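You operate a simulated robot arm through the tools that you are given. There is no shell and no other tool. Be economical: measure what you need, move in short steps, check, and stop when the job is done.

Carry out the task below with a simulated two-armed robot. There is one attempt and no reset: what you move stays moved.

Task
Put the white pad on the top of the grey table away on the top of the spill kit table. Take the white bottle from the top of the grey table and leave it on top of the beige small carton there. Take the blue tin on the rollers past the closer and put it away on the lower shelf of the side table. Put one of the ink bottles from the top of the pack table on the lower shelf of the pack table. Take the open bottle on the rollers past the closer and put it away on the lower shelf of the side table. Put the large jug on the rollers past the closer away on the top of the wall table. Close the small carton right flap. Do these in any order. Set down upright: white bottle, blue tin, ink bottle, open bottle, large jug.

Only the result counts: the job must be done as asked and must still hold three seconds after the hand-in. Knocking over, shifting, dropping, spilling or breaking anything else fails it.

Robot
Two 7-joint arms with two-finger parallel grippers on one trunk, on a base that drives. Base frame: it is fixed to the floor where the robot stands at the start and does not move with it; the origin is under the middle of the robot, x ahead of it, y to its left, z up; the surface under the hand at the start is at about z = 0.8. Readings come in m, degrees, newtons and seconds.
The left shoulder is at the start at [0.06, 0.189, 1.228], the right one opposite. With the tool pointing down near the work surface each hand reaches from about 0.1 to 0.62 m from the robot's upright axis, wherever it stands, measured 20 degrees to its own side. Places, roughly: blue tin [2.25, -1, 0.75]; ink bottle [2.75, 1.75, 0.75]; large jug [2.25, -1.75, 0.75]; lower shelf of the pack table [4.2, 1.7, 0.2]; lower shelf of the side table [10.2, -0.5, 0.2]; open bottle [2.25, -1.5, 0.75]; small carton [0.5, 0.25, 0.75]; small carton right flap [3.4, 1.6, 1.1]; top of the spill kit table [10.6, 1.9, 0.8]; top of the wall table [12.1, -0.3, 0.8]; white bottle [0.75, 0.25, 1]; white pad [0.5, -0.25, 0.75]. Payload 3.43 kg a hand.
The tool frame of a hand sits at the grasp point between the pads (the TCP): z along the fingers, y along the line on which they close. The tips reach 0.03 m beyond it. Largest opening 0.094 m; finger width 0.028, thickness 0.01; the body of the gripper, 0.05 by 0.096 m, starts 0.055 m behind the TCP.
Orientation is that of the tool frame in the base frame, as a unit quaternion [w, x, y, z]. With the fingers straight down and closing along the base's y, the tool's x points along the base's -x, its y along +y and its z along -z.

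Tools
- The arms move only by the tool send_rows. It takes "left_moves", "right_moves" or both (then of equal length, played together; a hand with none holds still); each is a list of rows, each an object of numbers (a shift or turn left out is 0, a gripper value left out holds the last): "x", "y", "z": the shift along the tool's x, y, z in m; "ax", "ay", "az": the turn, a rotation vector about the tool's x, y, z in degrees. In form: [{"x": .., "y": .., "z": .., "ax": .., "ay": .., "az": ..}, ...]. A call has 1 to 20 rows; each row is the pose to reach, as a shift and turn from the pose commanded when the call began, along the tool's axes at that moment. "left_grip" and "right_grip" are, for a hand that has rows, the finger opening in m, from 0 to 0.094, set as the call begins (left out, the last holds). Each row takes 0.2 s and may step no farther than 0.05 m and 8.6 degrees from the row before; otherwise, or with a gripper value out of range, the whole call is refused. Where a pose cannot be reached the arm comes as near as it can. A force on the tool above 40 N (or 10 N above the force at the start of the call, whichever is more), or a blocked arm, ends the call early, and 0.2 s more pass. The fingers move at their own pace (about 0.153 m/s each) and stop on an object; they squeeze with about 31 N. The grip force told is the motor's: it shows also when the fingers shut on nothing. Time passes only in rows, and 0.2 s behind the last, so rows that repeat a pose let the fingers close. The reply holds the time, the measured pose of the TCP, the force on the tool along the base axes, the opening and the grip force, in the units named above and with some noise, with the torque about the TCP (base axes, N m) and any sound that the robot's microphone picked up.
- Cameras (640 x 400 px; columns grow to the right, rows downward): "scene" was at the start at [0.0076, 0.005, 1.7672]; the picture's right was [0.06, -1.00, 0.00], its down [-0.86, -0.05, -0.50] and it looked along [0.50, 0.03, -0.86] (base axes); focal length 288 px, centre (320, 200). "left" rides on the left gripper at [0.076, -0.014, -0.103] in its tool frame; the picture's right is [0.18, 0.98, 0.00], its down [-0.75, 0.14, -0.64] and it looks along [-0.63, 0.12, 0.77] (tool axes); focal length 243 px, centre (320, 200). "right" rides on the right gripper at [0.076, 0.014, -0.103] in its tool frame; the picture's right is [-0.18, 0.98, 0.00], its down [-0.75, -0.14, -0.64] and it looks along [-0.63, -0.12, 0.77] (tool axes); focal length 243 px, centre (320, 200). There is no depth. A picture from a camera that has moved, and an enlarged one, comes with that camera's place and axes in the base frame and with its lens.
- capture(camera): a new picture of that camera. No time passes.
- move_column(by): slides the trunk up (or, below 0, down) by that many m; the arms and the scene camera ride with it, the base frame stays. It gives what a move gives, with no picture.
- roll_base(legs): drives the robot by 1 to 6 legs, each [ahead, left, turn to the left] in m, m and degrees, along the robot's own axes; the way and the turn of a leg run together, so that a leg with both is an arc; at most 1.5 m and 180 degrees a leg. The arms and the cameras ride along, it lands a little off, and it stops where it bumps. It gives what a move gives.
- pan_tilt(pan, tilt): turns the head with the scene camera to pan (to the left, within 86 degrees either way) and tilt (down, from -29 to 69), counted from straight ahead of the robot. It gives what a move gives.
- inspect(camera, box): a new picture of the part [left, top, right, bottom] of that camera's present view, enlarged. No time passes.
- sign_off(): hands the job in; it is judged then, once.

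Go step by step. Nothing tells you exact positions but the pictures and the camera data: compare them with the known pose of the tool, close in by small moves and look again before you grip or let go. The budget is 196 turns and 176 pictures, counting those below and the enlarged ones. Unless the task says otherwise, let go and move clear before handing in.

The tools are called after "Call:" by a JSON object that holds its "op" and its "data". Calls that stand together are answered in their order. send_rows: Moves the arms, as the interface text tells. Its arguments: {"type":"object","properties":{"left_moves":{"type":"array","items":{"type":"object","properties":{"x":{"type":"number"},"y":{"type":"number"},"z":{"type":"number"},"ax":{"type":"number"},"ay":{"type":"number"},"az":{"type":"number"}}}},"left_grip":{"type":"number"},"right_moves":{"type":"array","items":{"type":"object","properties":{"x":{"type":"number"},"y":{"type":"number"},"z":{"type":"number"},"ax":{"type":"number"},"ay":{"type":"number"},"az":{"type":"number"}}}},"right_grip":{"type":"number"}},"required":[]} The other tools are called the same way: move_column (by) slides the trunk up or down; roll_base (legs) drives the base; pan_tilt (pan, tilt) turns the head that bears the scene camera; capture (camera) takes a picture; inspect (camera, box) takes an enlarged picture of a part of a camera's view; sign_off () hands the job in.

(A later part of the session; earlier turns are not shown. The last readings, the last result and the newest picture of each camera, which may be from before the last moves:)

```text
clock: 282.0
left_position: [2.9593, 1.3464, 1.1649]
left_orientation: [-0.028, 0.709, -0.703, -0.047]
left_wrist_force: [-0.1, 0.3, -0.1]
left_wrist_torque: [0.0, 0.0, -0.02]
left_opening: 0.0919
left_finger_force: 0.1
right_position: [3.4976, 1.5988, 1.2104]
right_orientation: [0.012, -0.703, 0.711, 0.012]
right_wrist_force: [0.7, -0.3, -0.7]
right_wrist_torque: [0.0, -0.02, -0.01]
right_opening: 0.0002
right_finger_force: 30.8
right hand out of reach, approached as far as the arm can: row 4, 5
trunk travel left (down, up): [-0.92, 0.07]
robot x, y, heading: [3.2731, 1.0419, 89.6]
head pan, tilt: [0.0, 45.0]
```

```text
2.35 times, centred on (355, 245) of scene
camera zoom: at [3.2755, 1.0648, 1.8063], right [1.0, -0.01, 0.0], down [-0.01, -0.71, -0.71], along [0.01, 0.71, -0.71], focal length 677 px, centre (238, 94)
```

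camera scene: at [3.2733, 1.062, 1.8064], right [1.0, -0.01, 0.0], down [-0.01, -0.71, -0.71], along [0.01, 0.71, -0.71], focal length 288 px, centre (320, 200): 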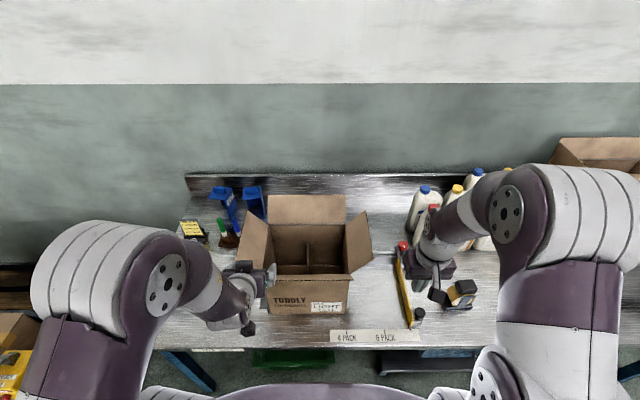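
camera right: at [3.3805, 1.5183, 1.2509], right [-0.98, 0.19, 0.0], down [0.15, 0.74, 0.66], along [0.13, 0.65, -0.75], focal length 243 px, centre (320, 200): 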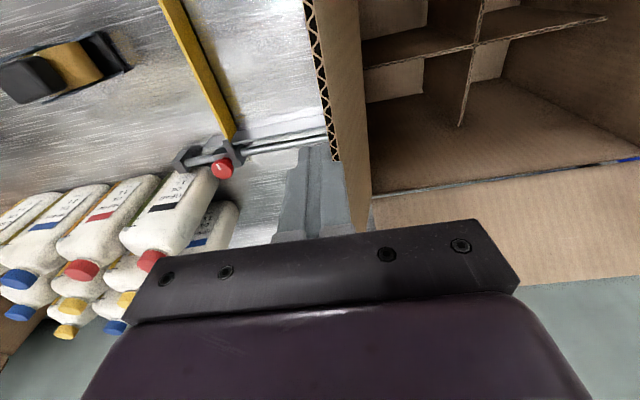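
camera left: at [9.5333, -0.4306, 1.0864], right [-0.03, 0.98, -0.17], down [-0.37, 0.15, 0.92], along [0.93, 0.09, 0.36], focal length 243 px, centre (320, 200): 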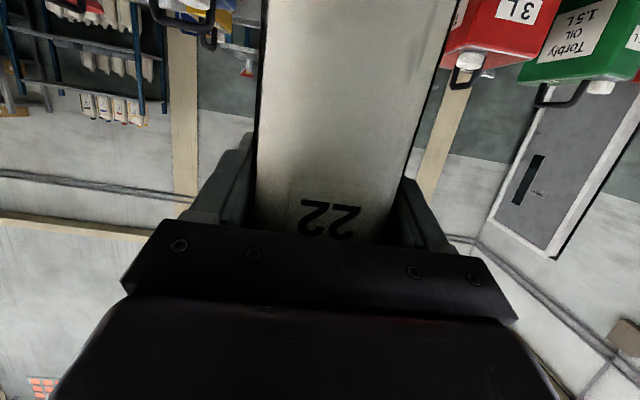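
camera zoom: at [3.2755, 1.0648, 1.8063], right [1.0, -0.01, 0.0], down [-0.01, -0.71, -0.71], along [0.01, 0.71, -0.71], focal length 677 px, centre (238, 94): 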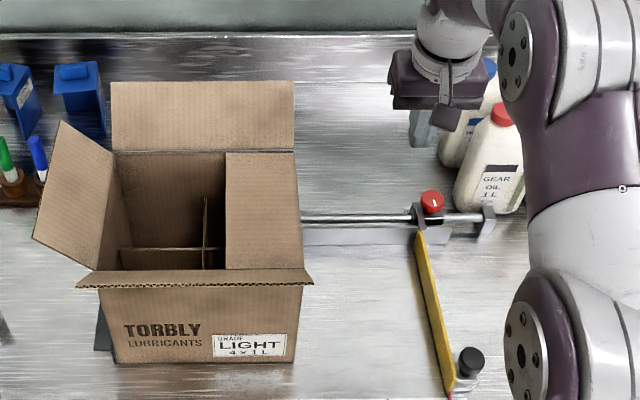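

The right flap is closed and stays. Now the ink bottle with the left hand: look at it.

Call:
{"op": "capture", "data": {"camera": "left"}}

Call:
{"op": "inspect", "data": {"camera": "scene", "box": [150, 180, 270, 350]}}

```text
65 pictures are left
camera left: at [2.9756, 1.2606, 1.2576], right [-0.98, -0.19, 0.01], down [-0.13, 0.68, 0.72], along [-0.14, 0.71, -0.69], focal length 243 px, centre (320, 200)
```

left: 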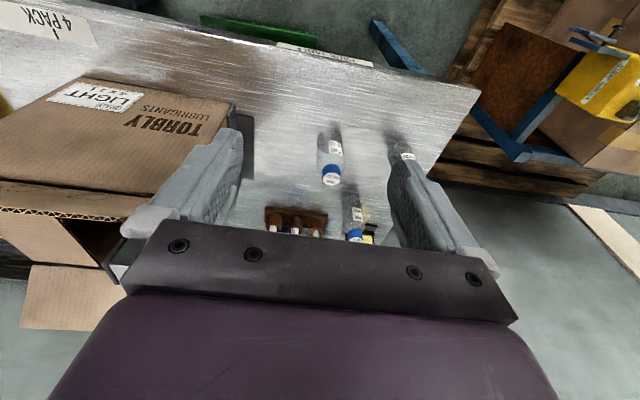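

```text
2.35 times, centred on (210, 265) of scene
camera zoom: at [3.2755, 1.0648, 1.8063], right [1.0, -0.01, 0.0], down [-0.01, -0.71, -0.71], along [0.01, 0.71, -0.71], focal length 677 px, centre (579, 47)
```

zoom: 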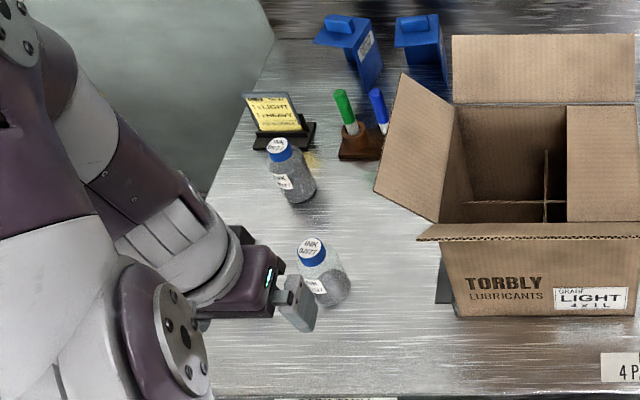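

Call:
{"op": "send_rows", "data": {"right_moves": [{"x": 0.04}, {"x": 0.08}, {"x": 0.12}, {"x": 0.16}, {"x": 0.2}]}}

Call:
{"op": "roll_base", "data": {"legs": [[0, 0.12, 0.4]]}}

Call:
{"op": "send_rows", "data": {"left_moves": [{"x": -0.016, "y": -0.006, "z": 0.04, "ay": -5.7}, {"x": -0.033, "y": -0.012, "z": 0.08, "ay": -11.4}, {"x": -0.05, "y": -0.018, "z": 0.12, "ay": -17.1}, {"x": -0.066, "y": -0.024, "z": 0.16, "ay": -22.8}, {"x": -0.083, "y": -0.03, "z": 0.2, "ay": -28.5}, {"x": -0.1, "y": -0.035, "z": 0.24, "ay": -34.2}, {"x": -0.116, "y": -0.04, "z": 0.28, "ay": -40}]}}

Call:
{"op": "capture", "data": {"camera": "left"}}

Call:
{"op": "inspect", "data": {"camera": "scene", "box": [150, 180, 310, 320]}}

```text
clock: 283.2
left_position: [2.9576, 1.3455, 1.1639]
left_orientation: [-0.03, 0.708, -0.704, -0.047]
left_wrist_force: [0.7, -0.7, 0.7]
left_wrist_torque: [0.02, 0.0, -0.01]
left_opening: 0.0918
left_finger_force: 0.0
right_position: [3.4938, 1.3969, 1.2054]
right_orientation: [0.013, -0.703, 0.711, 0.013]
right_wrist_force: [-1.2, -0.3, 0.5]
right_wrist_torque: [0.03, 0.01, 0.0]
right_opening: 0.0001
right_finger_force: 30.8
trunk travel left (down, up): [-0.92, 0.07]
robot x, y, heading: [3.2685, 1.0387, 89.5]
head pan, tilt: [0.0, 45.0]
```

```text
clock: 284.4
left_position: [2.8357, 1.3452, 1.1652]
left_orientation: [-0.029, 0.71, -0.702, -0.048]
left_wrist_force: [0.4, 0.9, -1.1]
left_wrist_torque: [0.0, -0.02, 0.01]
left_opening: 0.0923
left_finger_force: 0.1
right_position: [3.3703, 1.4019, 1.2056]
right_orientation: [0.012, -0.706, 0.708, 0.012]
right_wrist_force: [0.3, 0.2, 0.6]
right_wrist_torque: [0.02, 0.03, 0.01]
right_opening: 0.0
right_finger_force: 30.6
trunk travel left (down, up): [-0.92, 0.07]
robot x, y, heading: [3.1483, 1.0427, 90.2]
head pan, tilt: [0.0, 45.0]
```

```text
clock: 286.0
left_position: [2.8657, 1.4908, 0.896]
left_orientation: [-0.267, 0.651, -0.649, -0.289]
left_wrist_force: [0.4, 0.2, -0.8]
left_wrist_torque: [0.01, 0.02, 0.02]
left_opening: 0.0918
left_finger_force: 0.0
right_position: [3.3698, 1.4042, 1.2038]
right_orientation: [0.012, -0.706, 0.708, 0.012]
right_wrist_force: [0.1, 0.0, -0.6]
right_wrist_torque: [-0.02, 0.02, 0.01]
right_opening: 0.0
right_finger_force: 30.9
trunk travel left (down, up): [-0.92, 0.07]
robot x, y, heading: [3.1501, 1.0406, 90.0]
head pan, tilt: [0.0, 45.0]
```

```text
63 pictures are left
camera left: at [2.8811, 1.3646, 0.9118], right [-0.98, -0.14, -0.11], down [-0.12, 0.05, 0.99], along [-0.14, 0.99, -0.07], focal length 243 px, centre (320, 200)
```

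left: 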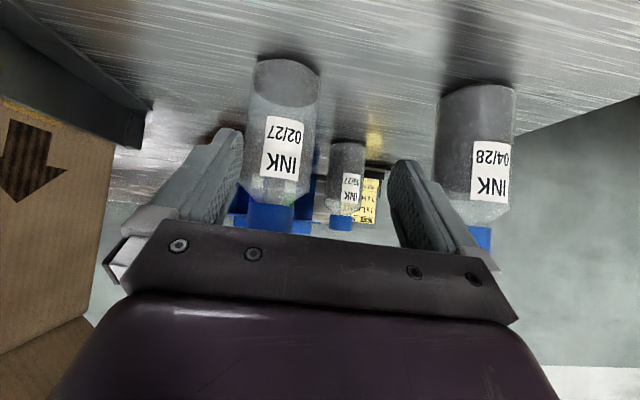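

```text
2.86 times, centred on (230, 250) of scene
camera zoom: at [3.1512, 1.0666, 1.8064], right [1.0, 0.0, 0.0], down [0.0, -0.71, -0.71], along [0.0, 0.71, -0.71], focal length 823 px, centre (577, 57)
```

zoom: 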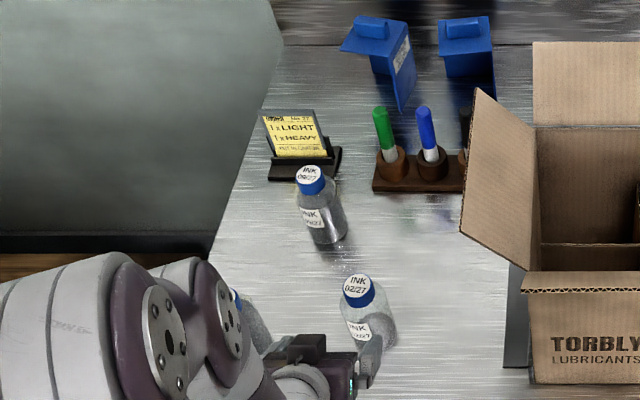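

Ink bottle 02/27 axis is about [2.892,1.565], z 0.79–0.92. Align and advance onto it.

Call:
{"op": "send_rows", "data": {"left_moves": [{"y": -0.028, "x": -0.01}, {"y": -0.028, "x": -0.025, "z": 0.02}, {"y": -0.028, "x": -0.025, "z": 0.05}, {"y": -0.028, "x": -0.025, "z": 0.077}]}}

Call:
{"op": "capture", "data": {"camera": "left"}}

```text
clock: 287.0
left_position: [2.8904, 1.5646, 0.8617]
left_orientation: [-0.267, 0.651, -0.649, -0.288]
left_wrist_force: [-1.1, -2.2, 4.3]
left_wrist_torque: [0.01, -0.03, -0.02]
left_opening: 0.0921
left_finger_force: 0.0
right_position: [3.3706, 1.4022, 1.2046]
right_orientation: [0.012, -0.706, 0.708, 0.011]
right_wrist_force: [-0.6, -1.1, 0.7]
right_wrist_torque: [0.02, 0.01, 0.0]
right_opening: 0.0
right_finger_force: 30.9
trunk travel left (down, up): [-0.92, 0.07]
robot x, y, heading: [3.1498, 1.0383, 89.7]
head pan, tilt: [0.0, 45.0]
```

```text
61 pictures are left
camera left: at [2.907, 1.4381, 0.8779], right [-0.98, -0.14, -0.11], down [-0.12, 0.05, 0.99], along [-0.14, 0.99, -0.07], focal length 243 px, centre (320, 200)
```

left: 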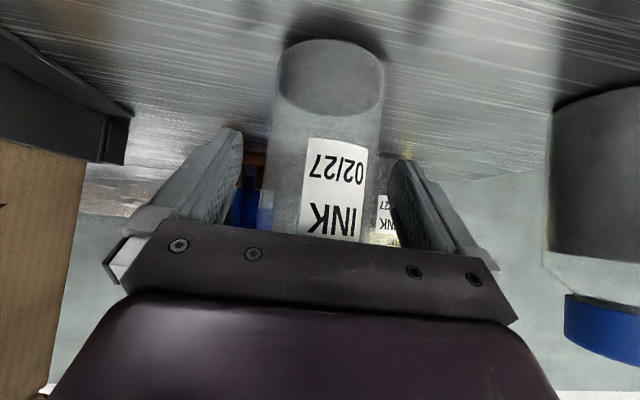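

The cap is near the palm; back off 12 mm and close.

Call:
{"op": "send_rows", "data": {"left_moves": [{"z": -0.012, "y": -0.002}, {"z": -0.012, "y": -0.002}]}}

Call:
{"op": "send_rows", "data": {"left_moves": [{}, {}, {}], "left_grip": 0.0}}

Call:
{"op": "send_rows", "data": {"left_moves": [{"z": -0.014, "x": -0.0145}, {"z": -0.035, "x": -0.036}, {"z": -0.062, "x": -0.065}, {"z": -0.09, "x": -0.09}]}}

Call:
{"op": "capture", "data": {"camera": "left"}}

```text
clock: 287.6
left_position: [2.8939, 1.555, 0.8693]
left_orientation: [-0.267, 0.652, -0.649, -0.287]
left_wrist_force: [-0.1, 0.0, -0.2]
left_wrist_torque: [-0.06, 0.02, 0.04]
left_opening: 0.0918
left_finger_force: 0.0
right_position: [3.3698, 1.4019, 1.2045]
right_orientation: [0.011, -0.706, 0.708, 0.011]
right_wrist_force: [-0.1, -0.3, -0.3]
right_wrist_torque: [-0.02, -0.01, -0.01]
right_opening: 0.0
right_finger_force: 30.8
trunk travel left (down, up): [-0.92, 0.07]
robot x, y, heading: [3.1498, 1.0436, 89.8]
head pan, tilt: [0.0, 45.0]
```

```text
clock: 288.4
left_position: [2.8933, 1.5549, 0.8694]
left_orientation: [-0.268, 0.652, -0.649, -0.287]
left_wrist_force: [0.4, 0.8, -1.0]
left_wrist_torque: [0.01, -0.01, 0.01]
left_opening: 0.0581
left_finger_force: 31.2
right_position: [3.3694, 1.4024, 1.2055]
right_orientation: [0.011, -0.705, 0.709, 0.012]
right_wrist_force: [0.1, 0.1, 0.0]
right_wrist_torque: [0.01, 0.0, -0.01]
right_opening: 0.0002
right_finger_force: 31.4
trunk travel left (down, up): [-0.92, 0.07]
robot x, y, heading: [3.1513, 1.0416, 90.0]
head pan, tilt: [0.0, 45.0]
```

```text
clock: 289.4
left_position: [2.8955, 1.5517, 0.9962]
left_orientation: [-0.267, 0.651, -0.649, -0.288]
left_wrist_force: [0.1, 0.2, -0.3]
left_wrist_torque: [-0.01, 0.0, 0.0]
left_opening: 0.0578
left_finger_force: 30.9
right_position: [3.3698, 1.4019, 1.205]
right_orientation: [0.012, -0.706, 0.708, 0.011]
right_wrist_force: [-0.7, -0.3, 0.6]
right_wrist_torque: [0.04, -0.04, 0.01]
right_opening: 0.0
right_finger_force: 31.0
trunk travel left (down, up): [-0.92, 0.07]
robot x, y, heading: [3.1499, 1.0434, 89.8]
head pan, tilt: [0.0, 45.0]
```

```text
60 pictures are left
camera left: at [2.9119, 1.4253, 1.0118], right [-0.98, -0.14, -0.11], down [-0.12, 0.06, 0.99], along [-0.13, 0.99, -0.07], focal length 243 px, centre (320, 200)
```

left: 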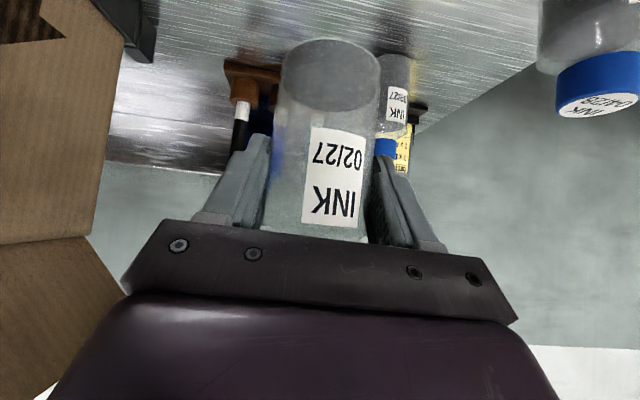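

Ink bottle held. Back off, move right to face the table's lower shelf, and lower the trunk.

Call:
{"op": "roll_base", "data": {"legs": [[-0.45, 0, 0], [0, -0.95, 0]]}}

Call:
{"op": "move_column", "data": {"by": -0.4}}

Call:
{"op": "move_column", "data": {"by": -0.26}}

Call:
{"op": "pan_tilt", "data": {"pan": 0, "tilt": 30}}

Call:
{"op": "capture", "data": {"camera": "scene"}}

```text
clock: 296.7
left_position: [3.8528, 1.1144, 0.9956]
left_orientation: [-0.265, 0.656, -0.644, -0.289]
left_wrist_force: [0.9, 0.4, -0.9]
left_wrist_torque: [0.02, -0.02, 0.01]
left_opening: 0.0579
left_finger_force: 30.9
right_position: [4.3295, 0.9729, 1.2043]
right_orientation: [-0.012, 0.712, -0.702, -0.011]
right_wrist_force: [0.2, -0.9, -0.4]
right_wrist_torque: [-0.03, -0.03, -0.01]
right_opening: 0.0
right_finger_force: 31.5
trunk travel left (down, up): [-0.92, 0.07]
robot x, y, heading: [4.1198, 0.608, 90.9]
head pan, tilt: [0.0, 45.0]
```

```text
clock: 300.6
left_position: [3.8548, 1.1157, 0.5953]
left_orientation: [-0.265, 0.657, -0.644, -0.29]
left_wrist_force: [-0.7, 0.5, 0.1]
left_wrist_torque: [0.01, -0.03, -0.01]
left_opening: 0.058
left_finger_force: 31.1
right_position: [4.3286, 0.9719, 0.804]
right_orientation: [-0.012, 0.712, -0.702, -0.012]
right_wrist_force: [-0.2, -0.3, 0.0]
right_wrist_torque: [-0.04, 0.05, -0.03]
right_opening: 0.0
right_finger_force: 30.6
trunk travel left (down, up): [-0.52, 0.47]
robot x, y, heading: [4.1167, 0.6092, 90.7]
head pan, tilt: [0.0, 45.0]
```

```text
clock: 303.2
left_position: [3.8525, 1.1152, 0.336]
left_orientation: [-0.265, 0.657, -0.644, -0.289]
left_wrist_force: [0.6, 0.2, 0.1]
left_wrist_torque: [-0.01, 0.02, 0.02]
left_opening: 0.0581
left_finger_force: 30.9
right_position: [4.3294, 0.9709, 0.5451]
right_orientation: [-0.011, 0.712, -0.702, -0.012]
right_wrist_force: [-0.3, -0.8, -0.2]
right_wrist_torque: [0.0, 0.03, 0.02]
right_opening: 0.0003
right_finger_force: 30.9
trunk travel left (down, up): [-0.26, 0.73]
robot x, y, heading: [4.1183, 0.6067, 90.9]
head pan, tilt: [0.0, 45.0]
```

```text
clock: 304.0
left_position: [3.8536, 1.1144, 0.335]
left_orientation: [-0.265, 0.657, -0.644, -0.29]
left_wrist_force: [0.6, 0.0, -1.1]
left_wrist_torque: [-0.02, 0.02, -0.02]
left_opening: 0.0579
left_finger_force: 31.5
right_position: [4.3296, 0.9713, 0.545]
right_orientation: [-0.012, 0.713, -0.701, -0.012]
right_wrist_force: [-0.3, -0.8, -0.1]
right_wrist_torque: [0.05, 0.0, 0.01]
right_opening: 0.0001
right_finger_force: 30.9
trunk travel left (down, up): [-0.26, 0.73]
robot x, y, heading: [4.1164, 0.606, 91.1]
head pan, tilt: [0.0, 30.0]
```

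```text
59 pictures are left
camera scene: at [4.117, 0.6404, 1.1689], right [1.0, 0.01, 0.0], down [0.01, -0.5, -0.87], along [-0.01, 0.87, -0.5], focal length 288 px, centre (320, 200)
```

scene: 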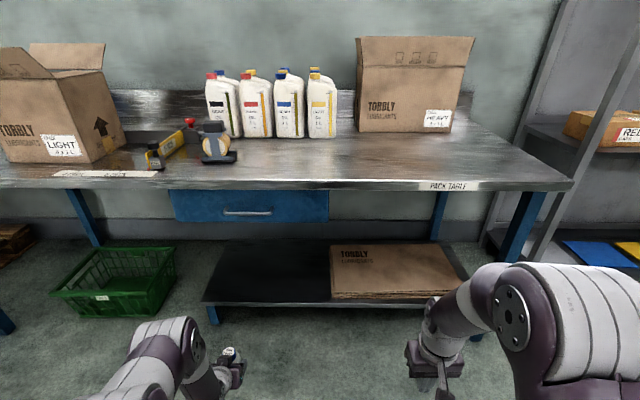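

Free space on the shelf left of the cardboard, target about [3.87,1.57]. Roll closer and move the bottle in.

Call:
{"op": "roll_base", "data": {"legs": [[0.3, 0, -1.0]]}}

Call:
{"op": "capture", "data": {"camera": "scene"}}

```text
clock: 306.1
left_position: [3.8573, 1.418, 0.3354]
left_orientation: [-0.267, 0.653, -0.648, -0.288]
left_wrist_force: [0.4, 0.2, -0.8]
left_wrist_torque: [-0.03, -0.02, 0.02]
left_opening: 0.0576
left_finger_force: 30.7
right_position: [4.3322, 1.2686, 0.5449]
right_orientation: [0.012, -0.706, 0.708, 0.011]
right_wrist_force: [0.3, -0.1, 0.8]
right_wrist_torque: [-0.03, 0.01, 0.0]
right_opening: 0.0
right_finger_force: 31.0
trunk travel left (down, up): [-0.26, 0.73]
robot x, y, heading: [4.1153, 0.9106, 90.1]
head pan, tilt: [0.0, 30.0]
```

```text
58 pictures are left
camera scene: at [4.1153, 0.9403, 1.1689], right [1.0, 0.0, 0.0], down [0.0, -0.5, -0.87], along [0.0, 0.87, -0.5], focal length 288 px, centre (320, 200)
```

scene: 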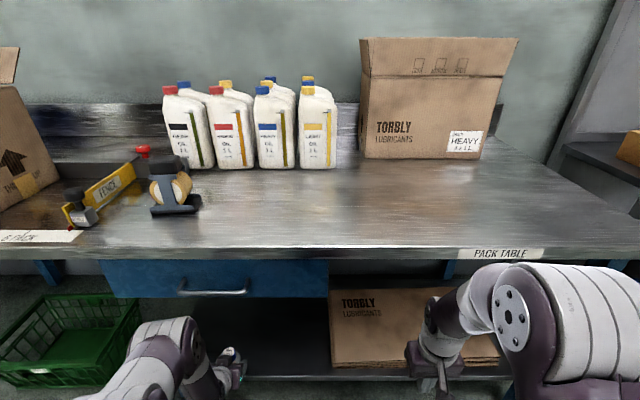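

Call:
{"op": "send_rows", "data": {"left_moves": [{"z": 0.028, "x": -0.027}, {"z": 0.057, "x": -0.054}, {"z": 0.085, "x": -0.081}, {"z": 0.1135, "x": -0.1085}, {"z": 0.1135, "x": -0.1085}]}}

Call:
{"op": "inspect", "data": {"camera": "scene", "box": [150, 250, 390, 400]}}

Call:
{"op": "capture", "data": {"camera": "left"}}

```text
clock: 307.2
left_position: [3.854, 1.5747, 0.3333]
left_orientation: [-0.267, 0.652, -0.648, -0.288]
left_wrist_force: [0.1, 0.0, -0.6]
left_wrist_torque: [0.03, 0.04, 0.0]
left_opening: 0.0578
left_finger_force: 31.1
right_position: [4.3323, 1.2688, 0.5447]
right_orientation: [0.011, -0.706, 0.708, 0.012]
right_wrist_force: [0.3, -0.2, 0.4]
right_wrist_torque: [0.0, 0.0, -0.01]
right_opening: 0.0
right_finger_force: 30.7
trunk travel left (down, up): [-0.26, 0.73]
robot x, y, heading: [4.112, 0.9064, 89.5]
head pan, tilt: [0.0, 30.0]
```

```text
2.67 times, centred on (270, 325) of scene
camera zoom: at [4.1154, 0.9403, 1.169], right [1.0, 0.0, 0.0], down [0.0, -0.5, -0.87], along [0.0, 0.87, -0.5], focal length 768 px, centre (453, -133)
```

zoom: 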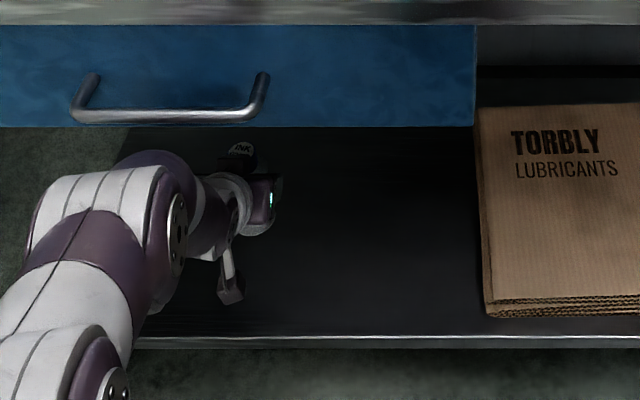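

```text
56 pictures are left
camera left: at [3.8706, 1.448, 0.3496], right [-0.98, -0.14, -0.11], down [-0.12, 0.06, 0.99], along [-0.14, 0.99, -0.07], focal length 243 px, centre (320, 200)
```

left: 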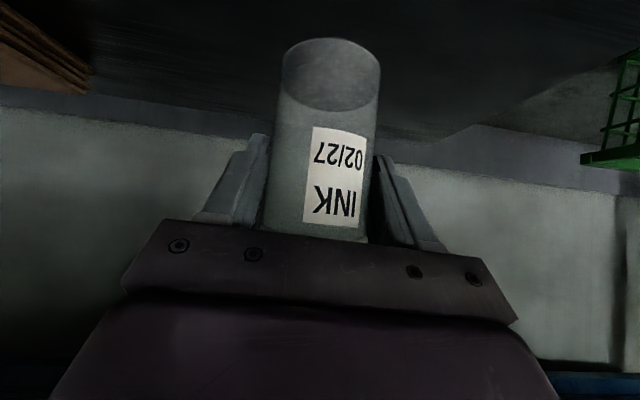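

Call:
{"op": "send_rows", "data": {"left_moves": [{"z": 0.012, "x": 0.0125}, {"z": 0.022, "x": 0.023}, {"z": 0.029, "x": 0.03}]}}

Call:
{"op": "send_rows", "data": {"left_moves": [{"z": 0.003, "x": 0.003}, {"z": 0.006, "x": 0.006}, {"z": 0.009, "x": 0.009}, {"z": 0.012, "x": 0.012}]}}

```text
clock: 308.1
left_position: [3.8546, 1.5754, 0.2931]
left_orientation: [-0.268, 0.652, -0.649, -0.287]
left_wrist_force: [-0.7, 0.3, -1.1]
left_wrist_torque: [-0.03, -0.03, 0.0]
left_opening: 0.0581
left_finger_force: 31.1
right_position: [4.3339, 1.2679, 0.545]
right_orientation: [0.012, -0.706, 0.708, 0.012]
right_wrist_force: [0.7, 0.9, 0.1]
right_wrist_torque: [-0.02, 0.01, -0.03]
right_opening: 0.0
right_finger_force: 31.4
trunk travel left (down, up): [-0.26, 0.73]
robot x, y, heading: [4.1141, 0.9104, 89.9]
head pan, tilt: [0.0, 30.0]
```

```text
clock: 309.1
left_position: [3.8537, 1.5762, 0.2768]
left_orientation: [-0.267, 0.653, -0.648, -0.287]
left_wrist_force: [-0.3, -0.5, -0.9]
left_wrist_torque: [0.01, 0.0, -0.02]
left_opening: 0.0578
left_finger_force: 31.3
right_position: [4.3334, 1.2685, 0.5446]
right_orientation: [0.011, -0.707, 0.707, 0.012]
right_wrist_force: [0.1, -0.1, -0.1]
right_wrist_torque: [0.02, -0.01, -0.01]
right_opening: 0.0003
right_finger_force: 31.0
trunk travel left (down, up): [-0.26, 0.73]
robot x, y, heading: [4.1114, 0.9095, 90.0]
head pan, tilt: [0.0, 30.0]
```

Call:
{"op": "send_rows", "data": {"left_moves": [{"z": 0.003, "x": 0.003}, {"z": 0.006, "x": 0.006}, {"z": 0.009, "x": 0.009}, {"z": 0.012, "x": 0.012}]}}

Call:
{"op": "capture", "data": {"camera": "left"}}

```text
clock: 310.1
left_position: [3.8545, 1.5752, 0.2582]
left_orientation: [-0.267, 0.652, -0.648, -0.288]
left_wrist_force: [0.8, 0.2, 0.3]
left_wrist_torque: [-0.06, 0.01, -0.01]
left_opening: 0.058
left_finger_force: 31.2
right_position: [4.3322, 1.2688, 0.5442]
right_orientation: [0.012, -0.707, 0.707, 0.012]
right_wrist_force: [-0.7, 0.3, -0.9]
right_wrist_torque: [0.01, 0.01, 0.03]
right_opening: 0.0001
right_finger_force: 30.8
trunk travel left (down, up): [-0.26, 0.73]
robot x, y, heading: [4.1137, 0.9107, 89.7]
head pan, tilt: [0.0, 30.0]
```

```text
55 pictures are left
camera left: at [3.8698, 1.4494, 0.2749], right [-0.98, -0.14, -0.11], down [-0.12, 0.06, 0.99], along [-0.14, 0.99, -0.07], focal length 243 px, centre (320, 200)
```

left: 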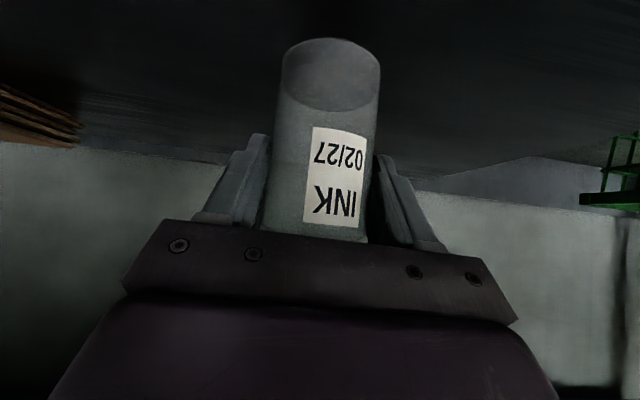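

Call:
{"op": "send_rows", "data": {"left_moves": [{"z": 0.003, "x": 0.003}, {"z": 0.006, "x": 0.006}, {"z": 0.009, "x": 0.009}]}}

Call:
{"op": "send_rows", "data": {"left_moves": [{"z": 0.002, "x": 0.002}, {"z": 0.004, "x": 0.004}, {"z": 0.006, "x": 0.006}]}}

```text
clock: 310.9
left_position: [3.8552, 1.5759, 0.2457]
left_orientation: [-0.268, 0.652, -0.648, -0.288]
left_wrist_force: [0.2, -0.3, -0.4]
left_wrist_torque: [-0.03, -0.01, -0.01]
left_opening: 0.0577
left_finger_force: 30.7
right_position: [4.3335, 1.2689, 0.5443]
right_orientation: [0.012, -0.706, 0.708, 0.011]
right_wrist_force: [-1.1, 0.6, 0.0]
right_wrist_torque: [0.01, 0.01, -0.01]
right_opening: 0.0
right_finger_force: 30.7
trunk travel left (down, up): [-0.26, 0.73]
robot x, y, heading: [4.1163, 0.9085, 90.0]
head pan, tilt: [0.0, 30.0]
```

```text
clock: 311.6
left_position: [3.8544, 1.5798, 0.2433]
left_orientation: [-0.271, 0.65, -0.647, -0.292]
left_wrist_force: [1.8, -6.2, 26.2]
left_wrist_torque: [-0.14, -0.06, 0.02]
left_opening: 0.0578
left_finger_force: 31.2
right_position: [4.3332, 1.2673, 0.5462]
right_orientation: [0.013, -0.707, 0.707, 0.013]
right_wrist_force: [-0.1, -0.3, 0.1]
right_wrist_torque: [-0.01, 0.0, 0.0]
right_opening: 0.0
right_finger_force: 31.0
trunk travel left (down, up): [-0.26, 0.73]
robot x, y, heading: [4.1137, 0.9081, 90.2]
head pan, tilt: [0.0, 30.0]
```

Contact. Ease off, release, and withdraw along the tool axis.

Call:
{"op": "send_rows", "data": {"left_moves": [{"z": -0.003, "x": -0.003}, {"z": -0.003, "x": -0.003}]}}

Call:
{"op": "send_rows", "data": {"left_moves": [{}, {}], "left_grip": 0.09}}

Call:
{"op": "send_rows", "data": {"left_moves": [{"z": -0.03}, {"z": -0.065}, {"z": -0.1}, {"z": -0.13, "x": 0.02}, {"z": -0.16, "x": 0.05}, {"z": -0.18, "x": 0.08}]}}

Call:
{"op": "inspect", "data": {"camera": "scene", "box": [150, 250, 390, 400]}}

Call:
{"op": "capture", "data": {"camera": "left"}}

```text
clock: 312.2
left_position: [3.8544, 1.5772, 0.2456]
left_orientation: [-0.268, 0.652, -0.648, -0.289]
left_wrist_force: [-0.5, 4.4, 18.5]
left_wrist_torque: [0.78, 0.09, 0.0]
left_opening: 0.0579
left_finger_force: 30.6
right_position: [4.3325, 1.2678, 0.5442]
right_orientation: [0.012, -0.706, 0.708, 0.013]
right_wrist_force: [-0.3, 0.3, 0.0]
right_wrist_torque: [-0.03, 0.02, 0.0]
right_opening: 0.0002
right_finger_force: 30.7
trunk travel left (down, up): [-0.26, 0.73]
robot x, y, heading: [4.1172, 0.9078, 89.9]
head pan, tilt: [0.0, 30.0]
```

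```text
clock: 312.9
left_position: [3.856, 1.576, 0.2412]
left_orientation: [-0.267, 0.652, -0.649, -0.287]
left_wrist_force: [-0.5, -0.7, -0.3]
left_wrist_torque: [0.0, 0.02, -0.01]
left_opening: 0.0899
left_finger_force: 0.0
right_position: [4.3326, 1.2684, 0.5441]
right_orientation: [0.012, -0.707, 0.707, 0.011]
right_wrist_force: [0.6, -0.7, -0.4]
right_wrist_torque: [-0.01, 0.0, -0.02]
right_opening: 0.0
right_finger_force: 30.7
trunk travel left (down, up): [-0.26, 0.73]
robot x, y, heading: [4.1157, 0.9124, 89.9]
head pan, tilt: [0.0, 30.0]
```

```text
clock: 314.2
left_position: [3.8598, 1.3898, 0.3104]
left_orientation: [-0.267, 0.652, -0.648, -0.288]
left_wrist_force: [0.5, 1.0, 0.6]
left_wrist_torque: [0.01, 0.0, 0.01]
left_opening: 0.0898
left_finger_force: 0.0
right_position: [4.3326, 1.2705, 0.5444]
right_orientation: [0.012, -0.706, 0.708, 0.011]
right_wrist_force: [-0.1, -0.3, 0.2]
right_wrist_torque: [0.01, -0.03, 0.03]
right_opening: 0.0
right_finger_force: 30.2
trunk travel left (down, up): [-0.26, 0.73]
robot x, y, heading: [4.1151, 0.9064, 89.9]
head pan, tilt: [0.0, 30.0]
```

```text
2.67 times, centred on (270, 325) of scene
camera zoom: at [4.1154, 0.94, 1.169], right [1.0, 0.0, 0.0], down [0.0, -0.5, -0.87], along [0.0, 0.87, -0.5], focal length 768 px, centre (453, -133)
```

zoom: 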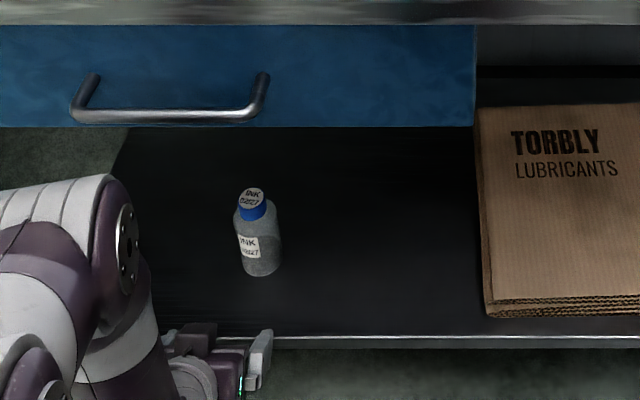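

```text
53 pictures are left
camera left: at [3.8766, 1.2631, 0.3263], right [-0.98, -0.14, -0.11], down [-0.12, 0.06, 0.99], along [-0.14, 0.99, -0.07], focal length 243 px, centre (320, 200)
```

left: 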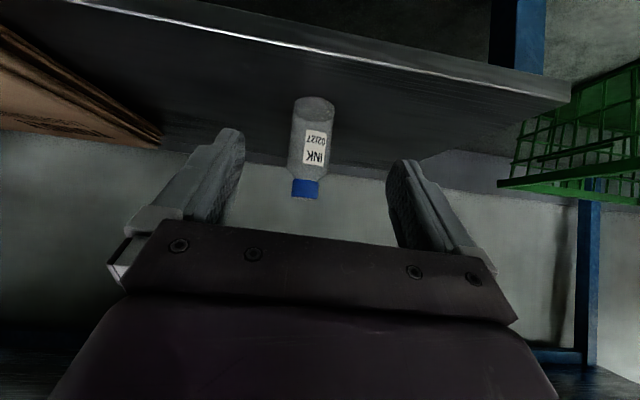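

Ink bottle stands on the pack table's lower shelf. Next I recover the tin: drive back to the near side of the rollers with the trunk low.

Call:
{"op": "roll_base", "data": {"legs": [[-0.4, 0, 0], [0, 0, -90], [-1.4, 0, 0], [-1.3, 0, 0]]}}

Call:
{"op": "pan_tilt", "data": {"pan": -40, "tilt": 40}}

Call:
{"op": "capture", "data": {"camera": "scene"}}

```text
clock: 333.4
left_position: [1.8589, 0.7526, 0.3104]
left_orientation: [0.392, -0.003, 0.92, 0.015]
left_wrist_force: [0.2, 0.2, -0.2]
left_wrist_torque: [0.0, 0.01, -0.01]
left_opening: 0.0899
left_finger_force: 0.0
right_position: [1.7384, 0.2815, 0.5448]
right_orientation: [0.016, 0.001, 1.0, 0.0]
right_wrist_force: [-0.2, -0.3, -0.2]
right_wrist_torque: [0.01, 0.02, 0.0]
right_opening: 0.0
right_finger_force: 30.9
trunk travel left (down, up): [-0.26, 0.73]
robot x, y, heading: [1.3771, 0.4988, 0.1]
head pan, tilt: [0.0, 30.0]
```

```text
clock: 334.5
left_position: [1.8598, 0.7544, 0.3097]
left_orientation: [0.391, -0.001, 0.92, 0.013]
left_wrist_force: [0.2, 0.1, -0.2]
left_wrist_torque: [0.03, 0.01, -0.03]
left_opening: 0.0901
left_finger_force: 0.0
right_position: [1.7377, 0.2809, 0.5455]
right_orientation: [0.016, 0.0, 1.0, 0.0]
right_wrist_force: [0.3, -0.2, -0.9]
right_wrist_torque: [0.0, -0.01, 0.01]
right_opening: 0.0
right_finger_force: 31.2
trunk travel left (down, up): [-0.26, 0.73]
robot x, y, heading: [1.3759, 0.4966, -0.0]
head pan, tilt: [-40.0, 40.0]
```

```text
52 pictures are left
camera scene: at [1.3836, 0.4457, 1.1536], right [-0.64, -0.77, 0.0], down [-0.49, 0.41, -0.77], along [0.59, -0.49, -0.64], focal length 288 px, centre (320, 200)
```

scene: 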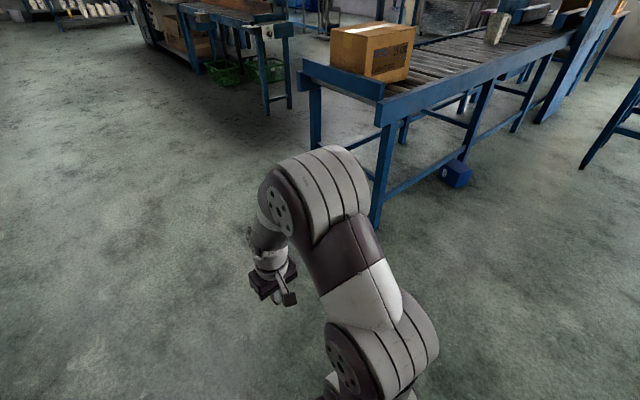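

Call:
{"op": "roll_base", "data": {"legs": [[0, -1.4, 0], [0.0, -0.24, 0], [0, 0, -12]]}}

Call:
{"op": "pan_tilt", "data": {"pan": 0, "tilt": 55}}

Call:
{"op": "capture", "data": {"camera": "scene"}}

```text
clock: 343.6
left_position: [1.8973, -0.9953, 0.3097]
left_orientation: [0.391, 0.097, 0.915, -0.028]
left_wrist_force: [0.3, 0.1, -0.1]
left_wrist_torque: [-0.01, -0.02, -0.02]
left_opening: 0.0899
left_finger_force: 0.0
right_position: [1.6761, -1.4281, 0.5446]
right_orientation: [0.017, 0.109, 0.994, -0.001]
right_wrist_force: [0.6, 0.5, 0.5]
right_wrist_torque: [0.0, -0.01, 0.01]
right_opening: 0.0
right_finger_force: 30.8
trunk travel left (down, up): [-0.26, 0.73]
robot x, y, heading: [1.371, -1.139, -12.5]
head pan, tilt: [-40.0, 40.0]
```

```text
clock: 344.6
left_position: [1.8979, -0.9933, 0.3102]
left_orientation: [0.392, 0.096, 0.914, -0.028]
left_wrist_force: [0.1, -0.2, -0.3]
left_wrist_torque: [-0.01, -0.01, 0.01]
left_opening: 0.0897
left_finger_force: 0.1
right_position: [1.6756, -1.429, 0.5448]
right_orientation: [0.017, 0.108, 0.994, -0.001]
right_wrist_force: [0.2, 1.1, 0.0]
right_wrist_torque: [0.03, 0.0, -0.02]
right_opening: 0.0001
right_finger_force: 31.0
trunk travel left (down, up): [-0.26, 0.73]
robot x, y, heading: [1.3691, -1.1394, -12.4]
head pan, tilt: [0.0, 55.0]
```

```text
51 pictures are left
camera scene: at [1.3841, -1.1405, 1.1329], right [-0.22, -0.98, 0.0], down [-0.8, 0.18, -0.57], along [0.56, -0.12, -0.82], focal length 288 px, centre (320, 200)
```

scene: 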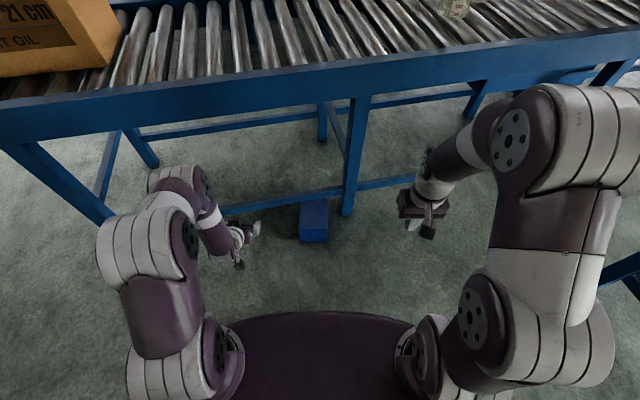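

Call:
{"op": "inspect", "data": {"camera": "scene", "box": [270, 160, 390, 260]}}

```text
4.00 times, centred on (330, 210) of scene
camera zoom: at [1.3841, -1.1405, 1.1329], right [-0.22, -0.98, 0.0], down [-0.8, 0.18, -0.57], along [0.56, -0.12, -0.82], focal length 1152 px, centre (280, 160)
```

zoom: 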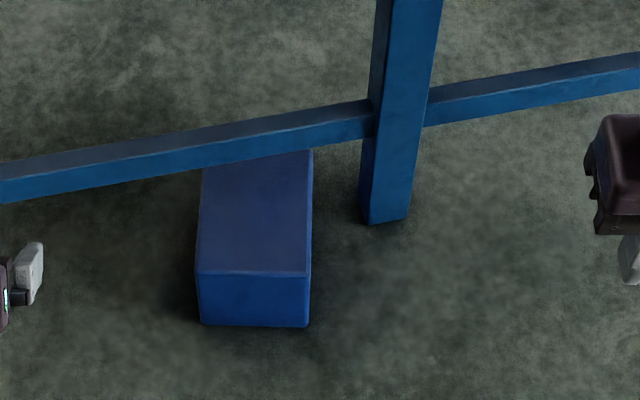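

Tin lies with its base toward me, axis about −13°, 0.115 wide. Plan: press both hands' fingers on its two sides and draw it out by rolling back. Lower the trunk and bring both hands beside it.

Call:
{"op": "move_column", "data": {"by": -0.2}}

Call:
{"op": "send_rows", "data": {"left_moves": [{"z": 0.012, "x": -0.005, "y": -0.008}, {"z": 0.025, "x": -0.01, "y": -0.017}, {"z": 0.038, "x": -0.015, "y": -0.025}, {"z": 0.051, "x": -0.02, "y": -0.034}, {"z": 0.064, "x": -0.026, "y": -0.042}, {"z": 0.077, "x": -0.031, "y": -0.05}, {"z": 0.09, "x": -0.037, "y": -0.06}, {"z": 0.102, "x": -0.042, "y": -0.068}, {"z": 0.114, "x": -0.047, "y": -0.077}], "right_moves": [{"x": -0.026, "y": 0.012, "z": 0.031, "ay": -4.9}, {"x": -0.053, "y": 0.024, "z": 0.062, "ay": -9.8}, {"x": -0.079, "y": 0.035, "z": 0.093, "ay": -14.7}, {"x": -0.106, "y": 0.047, "z": 0.124, "ay": -19.6}, {"x": -0.132, "y": 0.059, "z": 0.155, "ay": -24.5}, {"x": -0.159, "y": 0.071, "z": 0.187, "ay": -29.4}, {"x": -0.185, "y": 0.082, "z": 0.218, "ay": -34.3}, {"x": -0.212, "y": 0.094, "z": 0.249, "ay": -39.2}, {"x": -0.238, "y": 0.106, "z": 0.28, "ay": -44}], "right_grip": 0.09}}

Call:
{"op": "capture", "data": {"camera": "scene"}}

```text
clock: 346.8
left_position: [1.8967, -0.9942, 0.1108]
left_orientation: [0.391, 0.096, 0.915, -0.028]
left_wrist_force: [-0.4, -0.5, -0.8]
left_wrist_torque: [0.02, 0.02, 0.01]
left_opening: 0.09
left_finger_force: 0.1
right_position: [1.6773, -1.4292, 0.3441]
right_orientation: [0.016, 0.109, 0.994, -0.003]
right_wrist_force: [0.0, 0.7, 0.1]
right_wrist_torque: [0.01, -0.01, 0.01]
right_opening: 0.0
right_finger_force: 30.9
trunk travel left (down, up): [-0.06, 0.93]
robot x, y, heading: [1.3724, -1.1382, -12.3]
head pan, tilt: [0.0, 55.0]
```

```text
clock: 348.8
left_position: [1.9918, -1.0919, 0.0649]
left_orientation: [0.392, 0.097, 0.915, -0.028]
left_wrist_force: [0.4, 0.6, -0.1]
left_wrist_torque: [0.03, -0.02, -0.03]
left_opening: 0.0897
left_finger_force: 0.1
right_position: [1.9396, -1.3764, 0.0743]
right_orientation: [0.389, 0.1, 0.915, -0.042]
right_wrist_force: [-0.9, -0.6, 0.1]
right_wrist_torque: [-0.01, 0.04, 0.03]
right_opening: 0.0902
right_finger_force: 0.0
trunk travel left (down, up): [-0.06, 0.93]
robot x, y, heading: [1.373, -1.1388, -12.2]
head pan, tilt: [0.0, 55.0]
```

```text
49 pictures are left
camera scene: at [1.3839, -1.1404, 0.933], right [-0.21, -0.98, 0.0], down [-0.8, 0.18, -0.57], along [0.56, -0.12, -0.82], focal length 288 px, centre (320, 200)
```

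scene: 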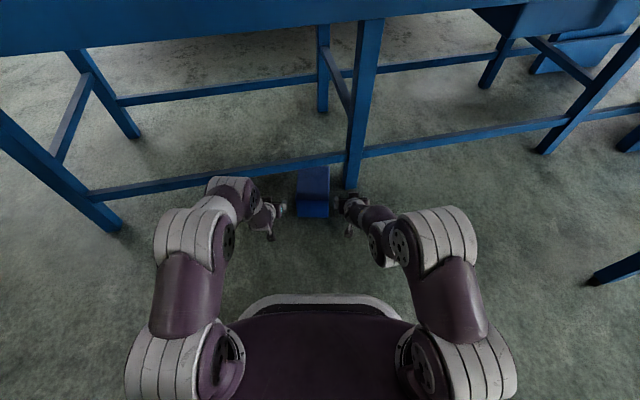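

Call:
{"op": "send_rows", "data": {"left_moves": [{"y": -0.01}, {"y": -0.02}, {"y": -0.028}, {"y": -0.034}], "right_moves": [{"y": 0.01}, {"y": 0.02}, {"y": 0.028}, {"y": 0.034}]}}

Call:
{"op": "inspect", "data": {"camera": "scene", "box": [260, 150, 380, 240]}}

```text
clock: 349.8
left_position: [1.9868, -1.1242, 0.0627]
left_orientation: [0.391, 0.094, 0.915, -0.028]
left_wrist_force: [6.4, 18.8, -1.7]
left_wrist_torque: [-0.38, 0.16, 0.04]
left_opening: 0.0789
left_finger_force: 0.1
right_position: [1.9463, -1.3479, 0.072]
right_orientation: [0.387, 0.101, 0.915, -0.044]
right_wrist_force: [-6.4, -22.8, 0.9]
right_wrist_torque: [0.32, -0.07, -0.22]
right_opening: 0.0762
right_finger_force: 0.1
trunk travel left (down, up): [-0.06, 0.93]
robot x, y, heading: [1.3687, -1.1405, -12.7]
head pan, tilt: [0.0, 55.0]
```

```text
4.44 times, centred on (320, 195) of scene
camera zoom: at [1.3843, -1.1405, 0.9329], right [-0.21, -0.98, 0.0], down [-0.8, 0.18, -0.57], along [0.56, -0.12, -0.82], focal length 1280 px, centre (320, 222)
```

zoom: 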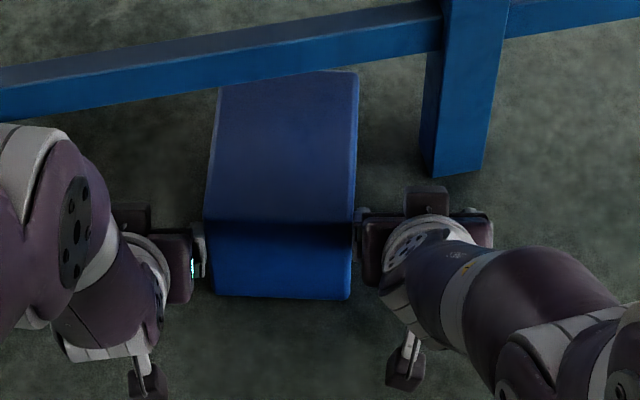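

Both hands press about 20 N. Roll back gently to drag it out.

Call:
{"op": "roll_base", "data": {"legs": [[-0.1, 0, 0]]}}

Call:
{"op": "inspect", "data": {"camera": "scene", "box": [260, 150, 380, 240]}}

```text
clock: 351.0
left_position: [1.8871, -1.1042, 0.0613]
left_orientation: [0.391, 0.096, 0.915, -0.027]
left_wrist_force: [0.2, 25.2, 1.4]
left_wrist_torque: [-0.64, -0.03, -0.49]
left_opening: 0.0758
left_finger_force: 0.1
right_position: [1.8485, -1.3245, 0.0719]
right_orientation: [0.387, 0.1, 0.916, -0.043]
right_wrist_force: [-7.7, -25.1, -1.9]
right_wrist_torque: [0.2, -0.06, -0.16]
right_opening: 0.075
right_finger_force: 0.0
trunk travel left (down, up): [-0.06, 0.93]
robot x, y, heading: [1.2715, -1.1185, -12.5]
head pan, tilt: [0.0, 55.0]
```

```text
4.44 times, centred on (320, 195) of scene
camera zoom: at [1.2868, -1.1191, 0.9329], right [-0.22, -0.98, 0.0], down [-0.8, 0.18, -0.57], along [0.56, -0.12, -0.82], focal length 1280 px, centre (320, 222)
```

zoom: 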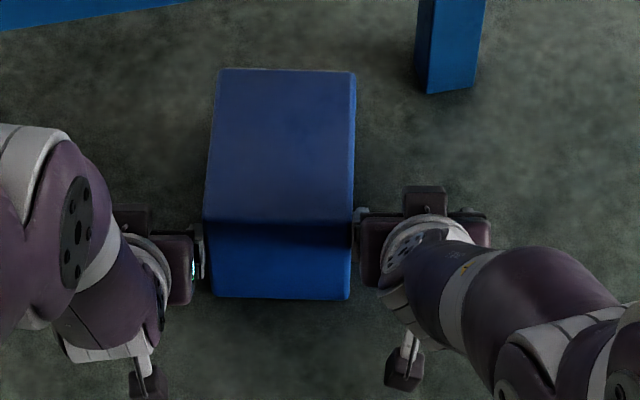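

Drags well. Another 0.2 m.

Call:
{"op": "roll_base", "data": {"legs": [[-0.2, 0, 0]]}}

Call:
{"op": "send_rows", "data": {"left_moves": [{"y": 0.02}, {"y": 0.05}, {"y": 0.08, "z": -0.03}, {"y": 0.1, "z": -0.07}, {"y": 0.1, "z": -0.11}], "right_moves": [{"y": -0.02}, {"y": -0.05}, {"y": -0.08, "z": -0.03}, {"y": -0.1, "z": -0.07}, {"y": -0.1, "z": -0.11}]}}

Call:
{"op": "capture", "data": {"camera": "scene"}}

```text
clock: 352.6
left_position: [1.6907, -1.0602, 0.0628]
left_orientation: [0.39, 0.097, 0.915, -0.028]
left_wrist_force: [1.5, 23.6, -3.9]
left_wrist_torque: [-0.4, -0.12, -0.41]
left_opening: 0.0768
left_finger_force: 0.0
right_position: [1.6516, -1.2814, 0.0726]
right_orientation: [0.387, 0.099, 0.916, -0.043]
right_wrist_force: [-9.1, -23.1, 2.3]
right_wrist_torque: [0.25, -0.33, 0.05]
right_opening: 0.0762
right_finger_force: 0.1
trunk travel left (down, up): [-0.06, 0.93]
robot x, y, heading: [1.0759, -1.0746, -12.3]
head pan, tilt: [0.0, 55.0]
```

```text
clock: 353.8
left_position: [1.6341, -0.9498, 0.1409]
left_orientation: [0.39, 0.097, 0.915, -0.028]
left_wrist_force: [-0.9, -0.1, 0.6]
left_wrist_torque: [0.04, -0.01, -0.01]
left_opening: 0.0898
left_finger_force: 0.1
right_position: [1.6086, -1.3597, 0.1136]
right_orientation: [0.386, 0.101, 0.916, -0.044]
right_wrist_force: [-0.3, -0.8, 0.0]
right_wrist_torque: [0.02, -0.01, -0.01]
right_opening: 0.09
right_finger_force: 0.0
right hand out of reach, approached as far as the arm can: row 4, 5
trunk travel left (down, up): [-0.06, 0.93]
robot x, y, heading: [1.0768, -1.0732, -12.2]
head pan, tilt: [0.0, 55.0]
```

```text
46 pictures are left
camera scene: at [1.0903, -1.0758, 0.9329], right [-0.22, -0.98, 0.0], down [-0.8, 0.18, -0.57], along [0.56, -0.12, -0.82], focal length 288 px, centre (320, 200)
```

scene: 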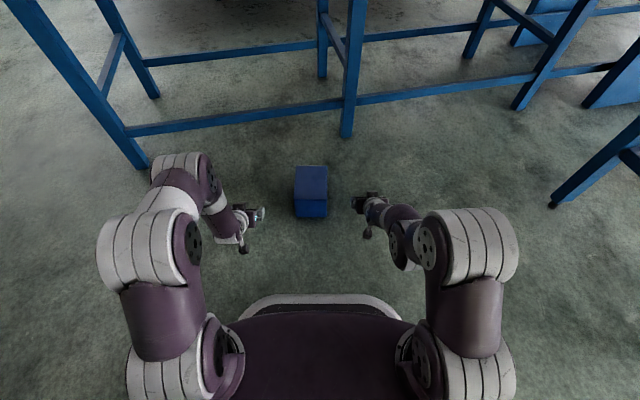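

The tin is out in the open. Now with the left hand: straighten it, yaw 90°, and position above the handle bar (near [1.84,−1.21]).

Call:
{"op": "roll_base", "data": {"legs": [[0.13, 0, 0]]}}

Call:
{"op": "send_rows", "data": {"left_moves": [{"z": -0.012, "x": -0.012, "ay": 8}, {"z": -0.024, "x": -0.024, "ay": 16}, {"z": -0.036, "x": -0.036, "ay": 24}, {"z": -0.048, "x": -0.048, "ay": 32}, {"z": -0.06, "x": -0.06, "ay": 40}, {"z": -0.07, "x": -0.072, "ay": 46}], "right_moves": [{"y": -0.02}, {"y": -0.04}, {"y": -0.06}, {"y": -0.08}, {"y": -0.1}, {"y": -0.12}]}}

Call:
{"op": "send_rows", "data": {"left_moves": [{"az": -8.2}, {"az": -16.4}, {"az": -24.6}, {"az": -32.8, "y": -0.03}, {"az": -41, "y": -0.06}, {"az": -49.2, "y": -0.09, "x": -0.02}, {"az": -57.4, "y": -0.12, "x": -0.04}, {"az": -65.6, "y": -0.15, "x": -0.06}, {"az": -73.8, "y": -0.18, "x": -0.08}, {"az": -82, "y": -0.2, "x": -0.1}, {"az": -90, "y": -0.21, "x": -0.11}], "left_grip": 0.045}}

Call:
{"op": "capture", "data": {"camera": "left"}}

Call:
{"op": "capture", "data": {"camera": "scene"}}

```text
clock: 355.0
left_position: [1.7597, -0.9786, 0.1396]
left_orientation: [0.39, 0.097, 0.915, -0.028]
left_wrist_force: [0.5, 0.0, -0.3]
left_wrist_torque: [0.02, 0.03, 0.01]
left_opening: 0.0902
left_finger_force: 0.0
right_position: [1.7345, -1.3875, 0.1131]
right_orientation: [0.387, 0.101, 0.916, -0.043]
right_wrist_force: [0.2, -1.0, 0.7]
right_wrist_torque: [-0.02, -0.01, 0.01]
right_opening: 0.0902
right_finger_force: 0.0
trunk travel left (down, up): [-0.06, 0.93]
robot x, y, heading: [1.2037, -1.1041, -12.3]
head pan, tilt: [0.0, 55.0]
```

```text
clock: 356.4
left_position: [1.7592, -0.9811, 0.2414]
left_orientation: [0.001, 0.1, 0.995, 0.012]
left_wrist_force: [0.2, 0.9, 0.2]
left_wrist_torque: [0.0, 0.0, 0.01]
left_opening: 0.0902
left_finger_force: 0.1
left hand out of reach, approached as far as the arm can: row 4
right_position: [1.7315, -1.3977, 0.1099]
right_orientation: [0.384, 0.103, 0.916, -0.049]
right_wrist_force: [0.0, -0.5, 0.3]
right_wrist_torque: [0.0, 0.0, -0.03]
right_opening: 0.0902
right_finger_force: 0.0
right hand out of reach, approached as far as the arm can: row 1, 2, 3, 4, 5, 6
trunk travel left (down, up): [-0.06, 0.93]
robot x, y, heading: [1.2004, -1.0992, -12.5]
head pan, tilt: [0.0, 55.0]
```

```text
clock: 358.8
left_position: [1.7776, -1.182, 0.2673]
left_orientation: [0.009, -0.62, 0.785, 0.009]
left_wrist_force: [-0.3, 0.2, -0.6]
left_wrist_torque: [0.0, 0.04, 0.0]
left_opening: 0.0451
left_finger_force: 0.2
left hand out of reach, approached as far as the arm can: row 9, 10, 11
right_position: [1.7324, -1.3992, 0.1091]
right_orientation: [0.384, 0.104, 0.916, -0.049]
right_wrist_force: [-0.5, -0.2, -1.4]
right_wrist_torque: [-0.01, -0.01, -0.01]
right_opening: 0.09
right_finger_force: 0.3
trunk travel left (down, up): [-0.06, 0.93]
robot x, y, heading: [1.2006, -1.1015, -12.6]
head pan, tilt: [0.0, 55.0]
```

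```text
45 pictures are left
camera left: at [1.7732, -1.2622, 0.369], right [-1.0, 0.05, 0.0], down [0.04, 0.75, 0.66], along [0.03, 0.66, -0.75], focal length 243 px, centre (320, 200)
```

left: 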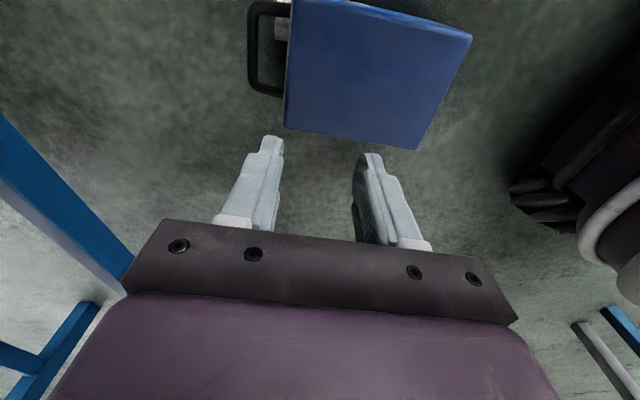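

```text
44 pictures are left
camera scene: at [1.2164, -1.1036, 0.9328], right [-0.22, -0.98, 0.0], down [-0.8, 0.18, -0.57], along [0.56, -0.12, -0.82], focal length 288 px, centre (320, 200)
```

scene: 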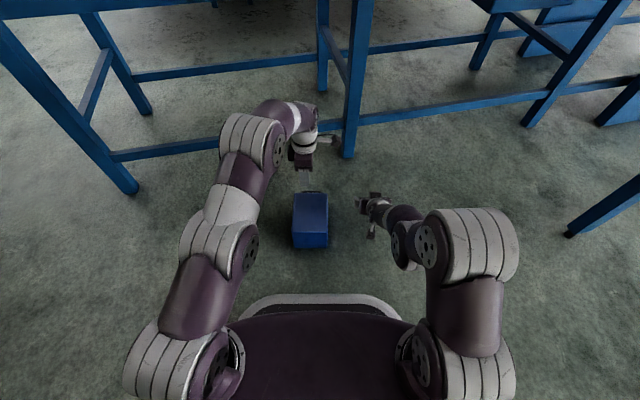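

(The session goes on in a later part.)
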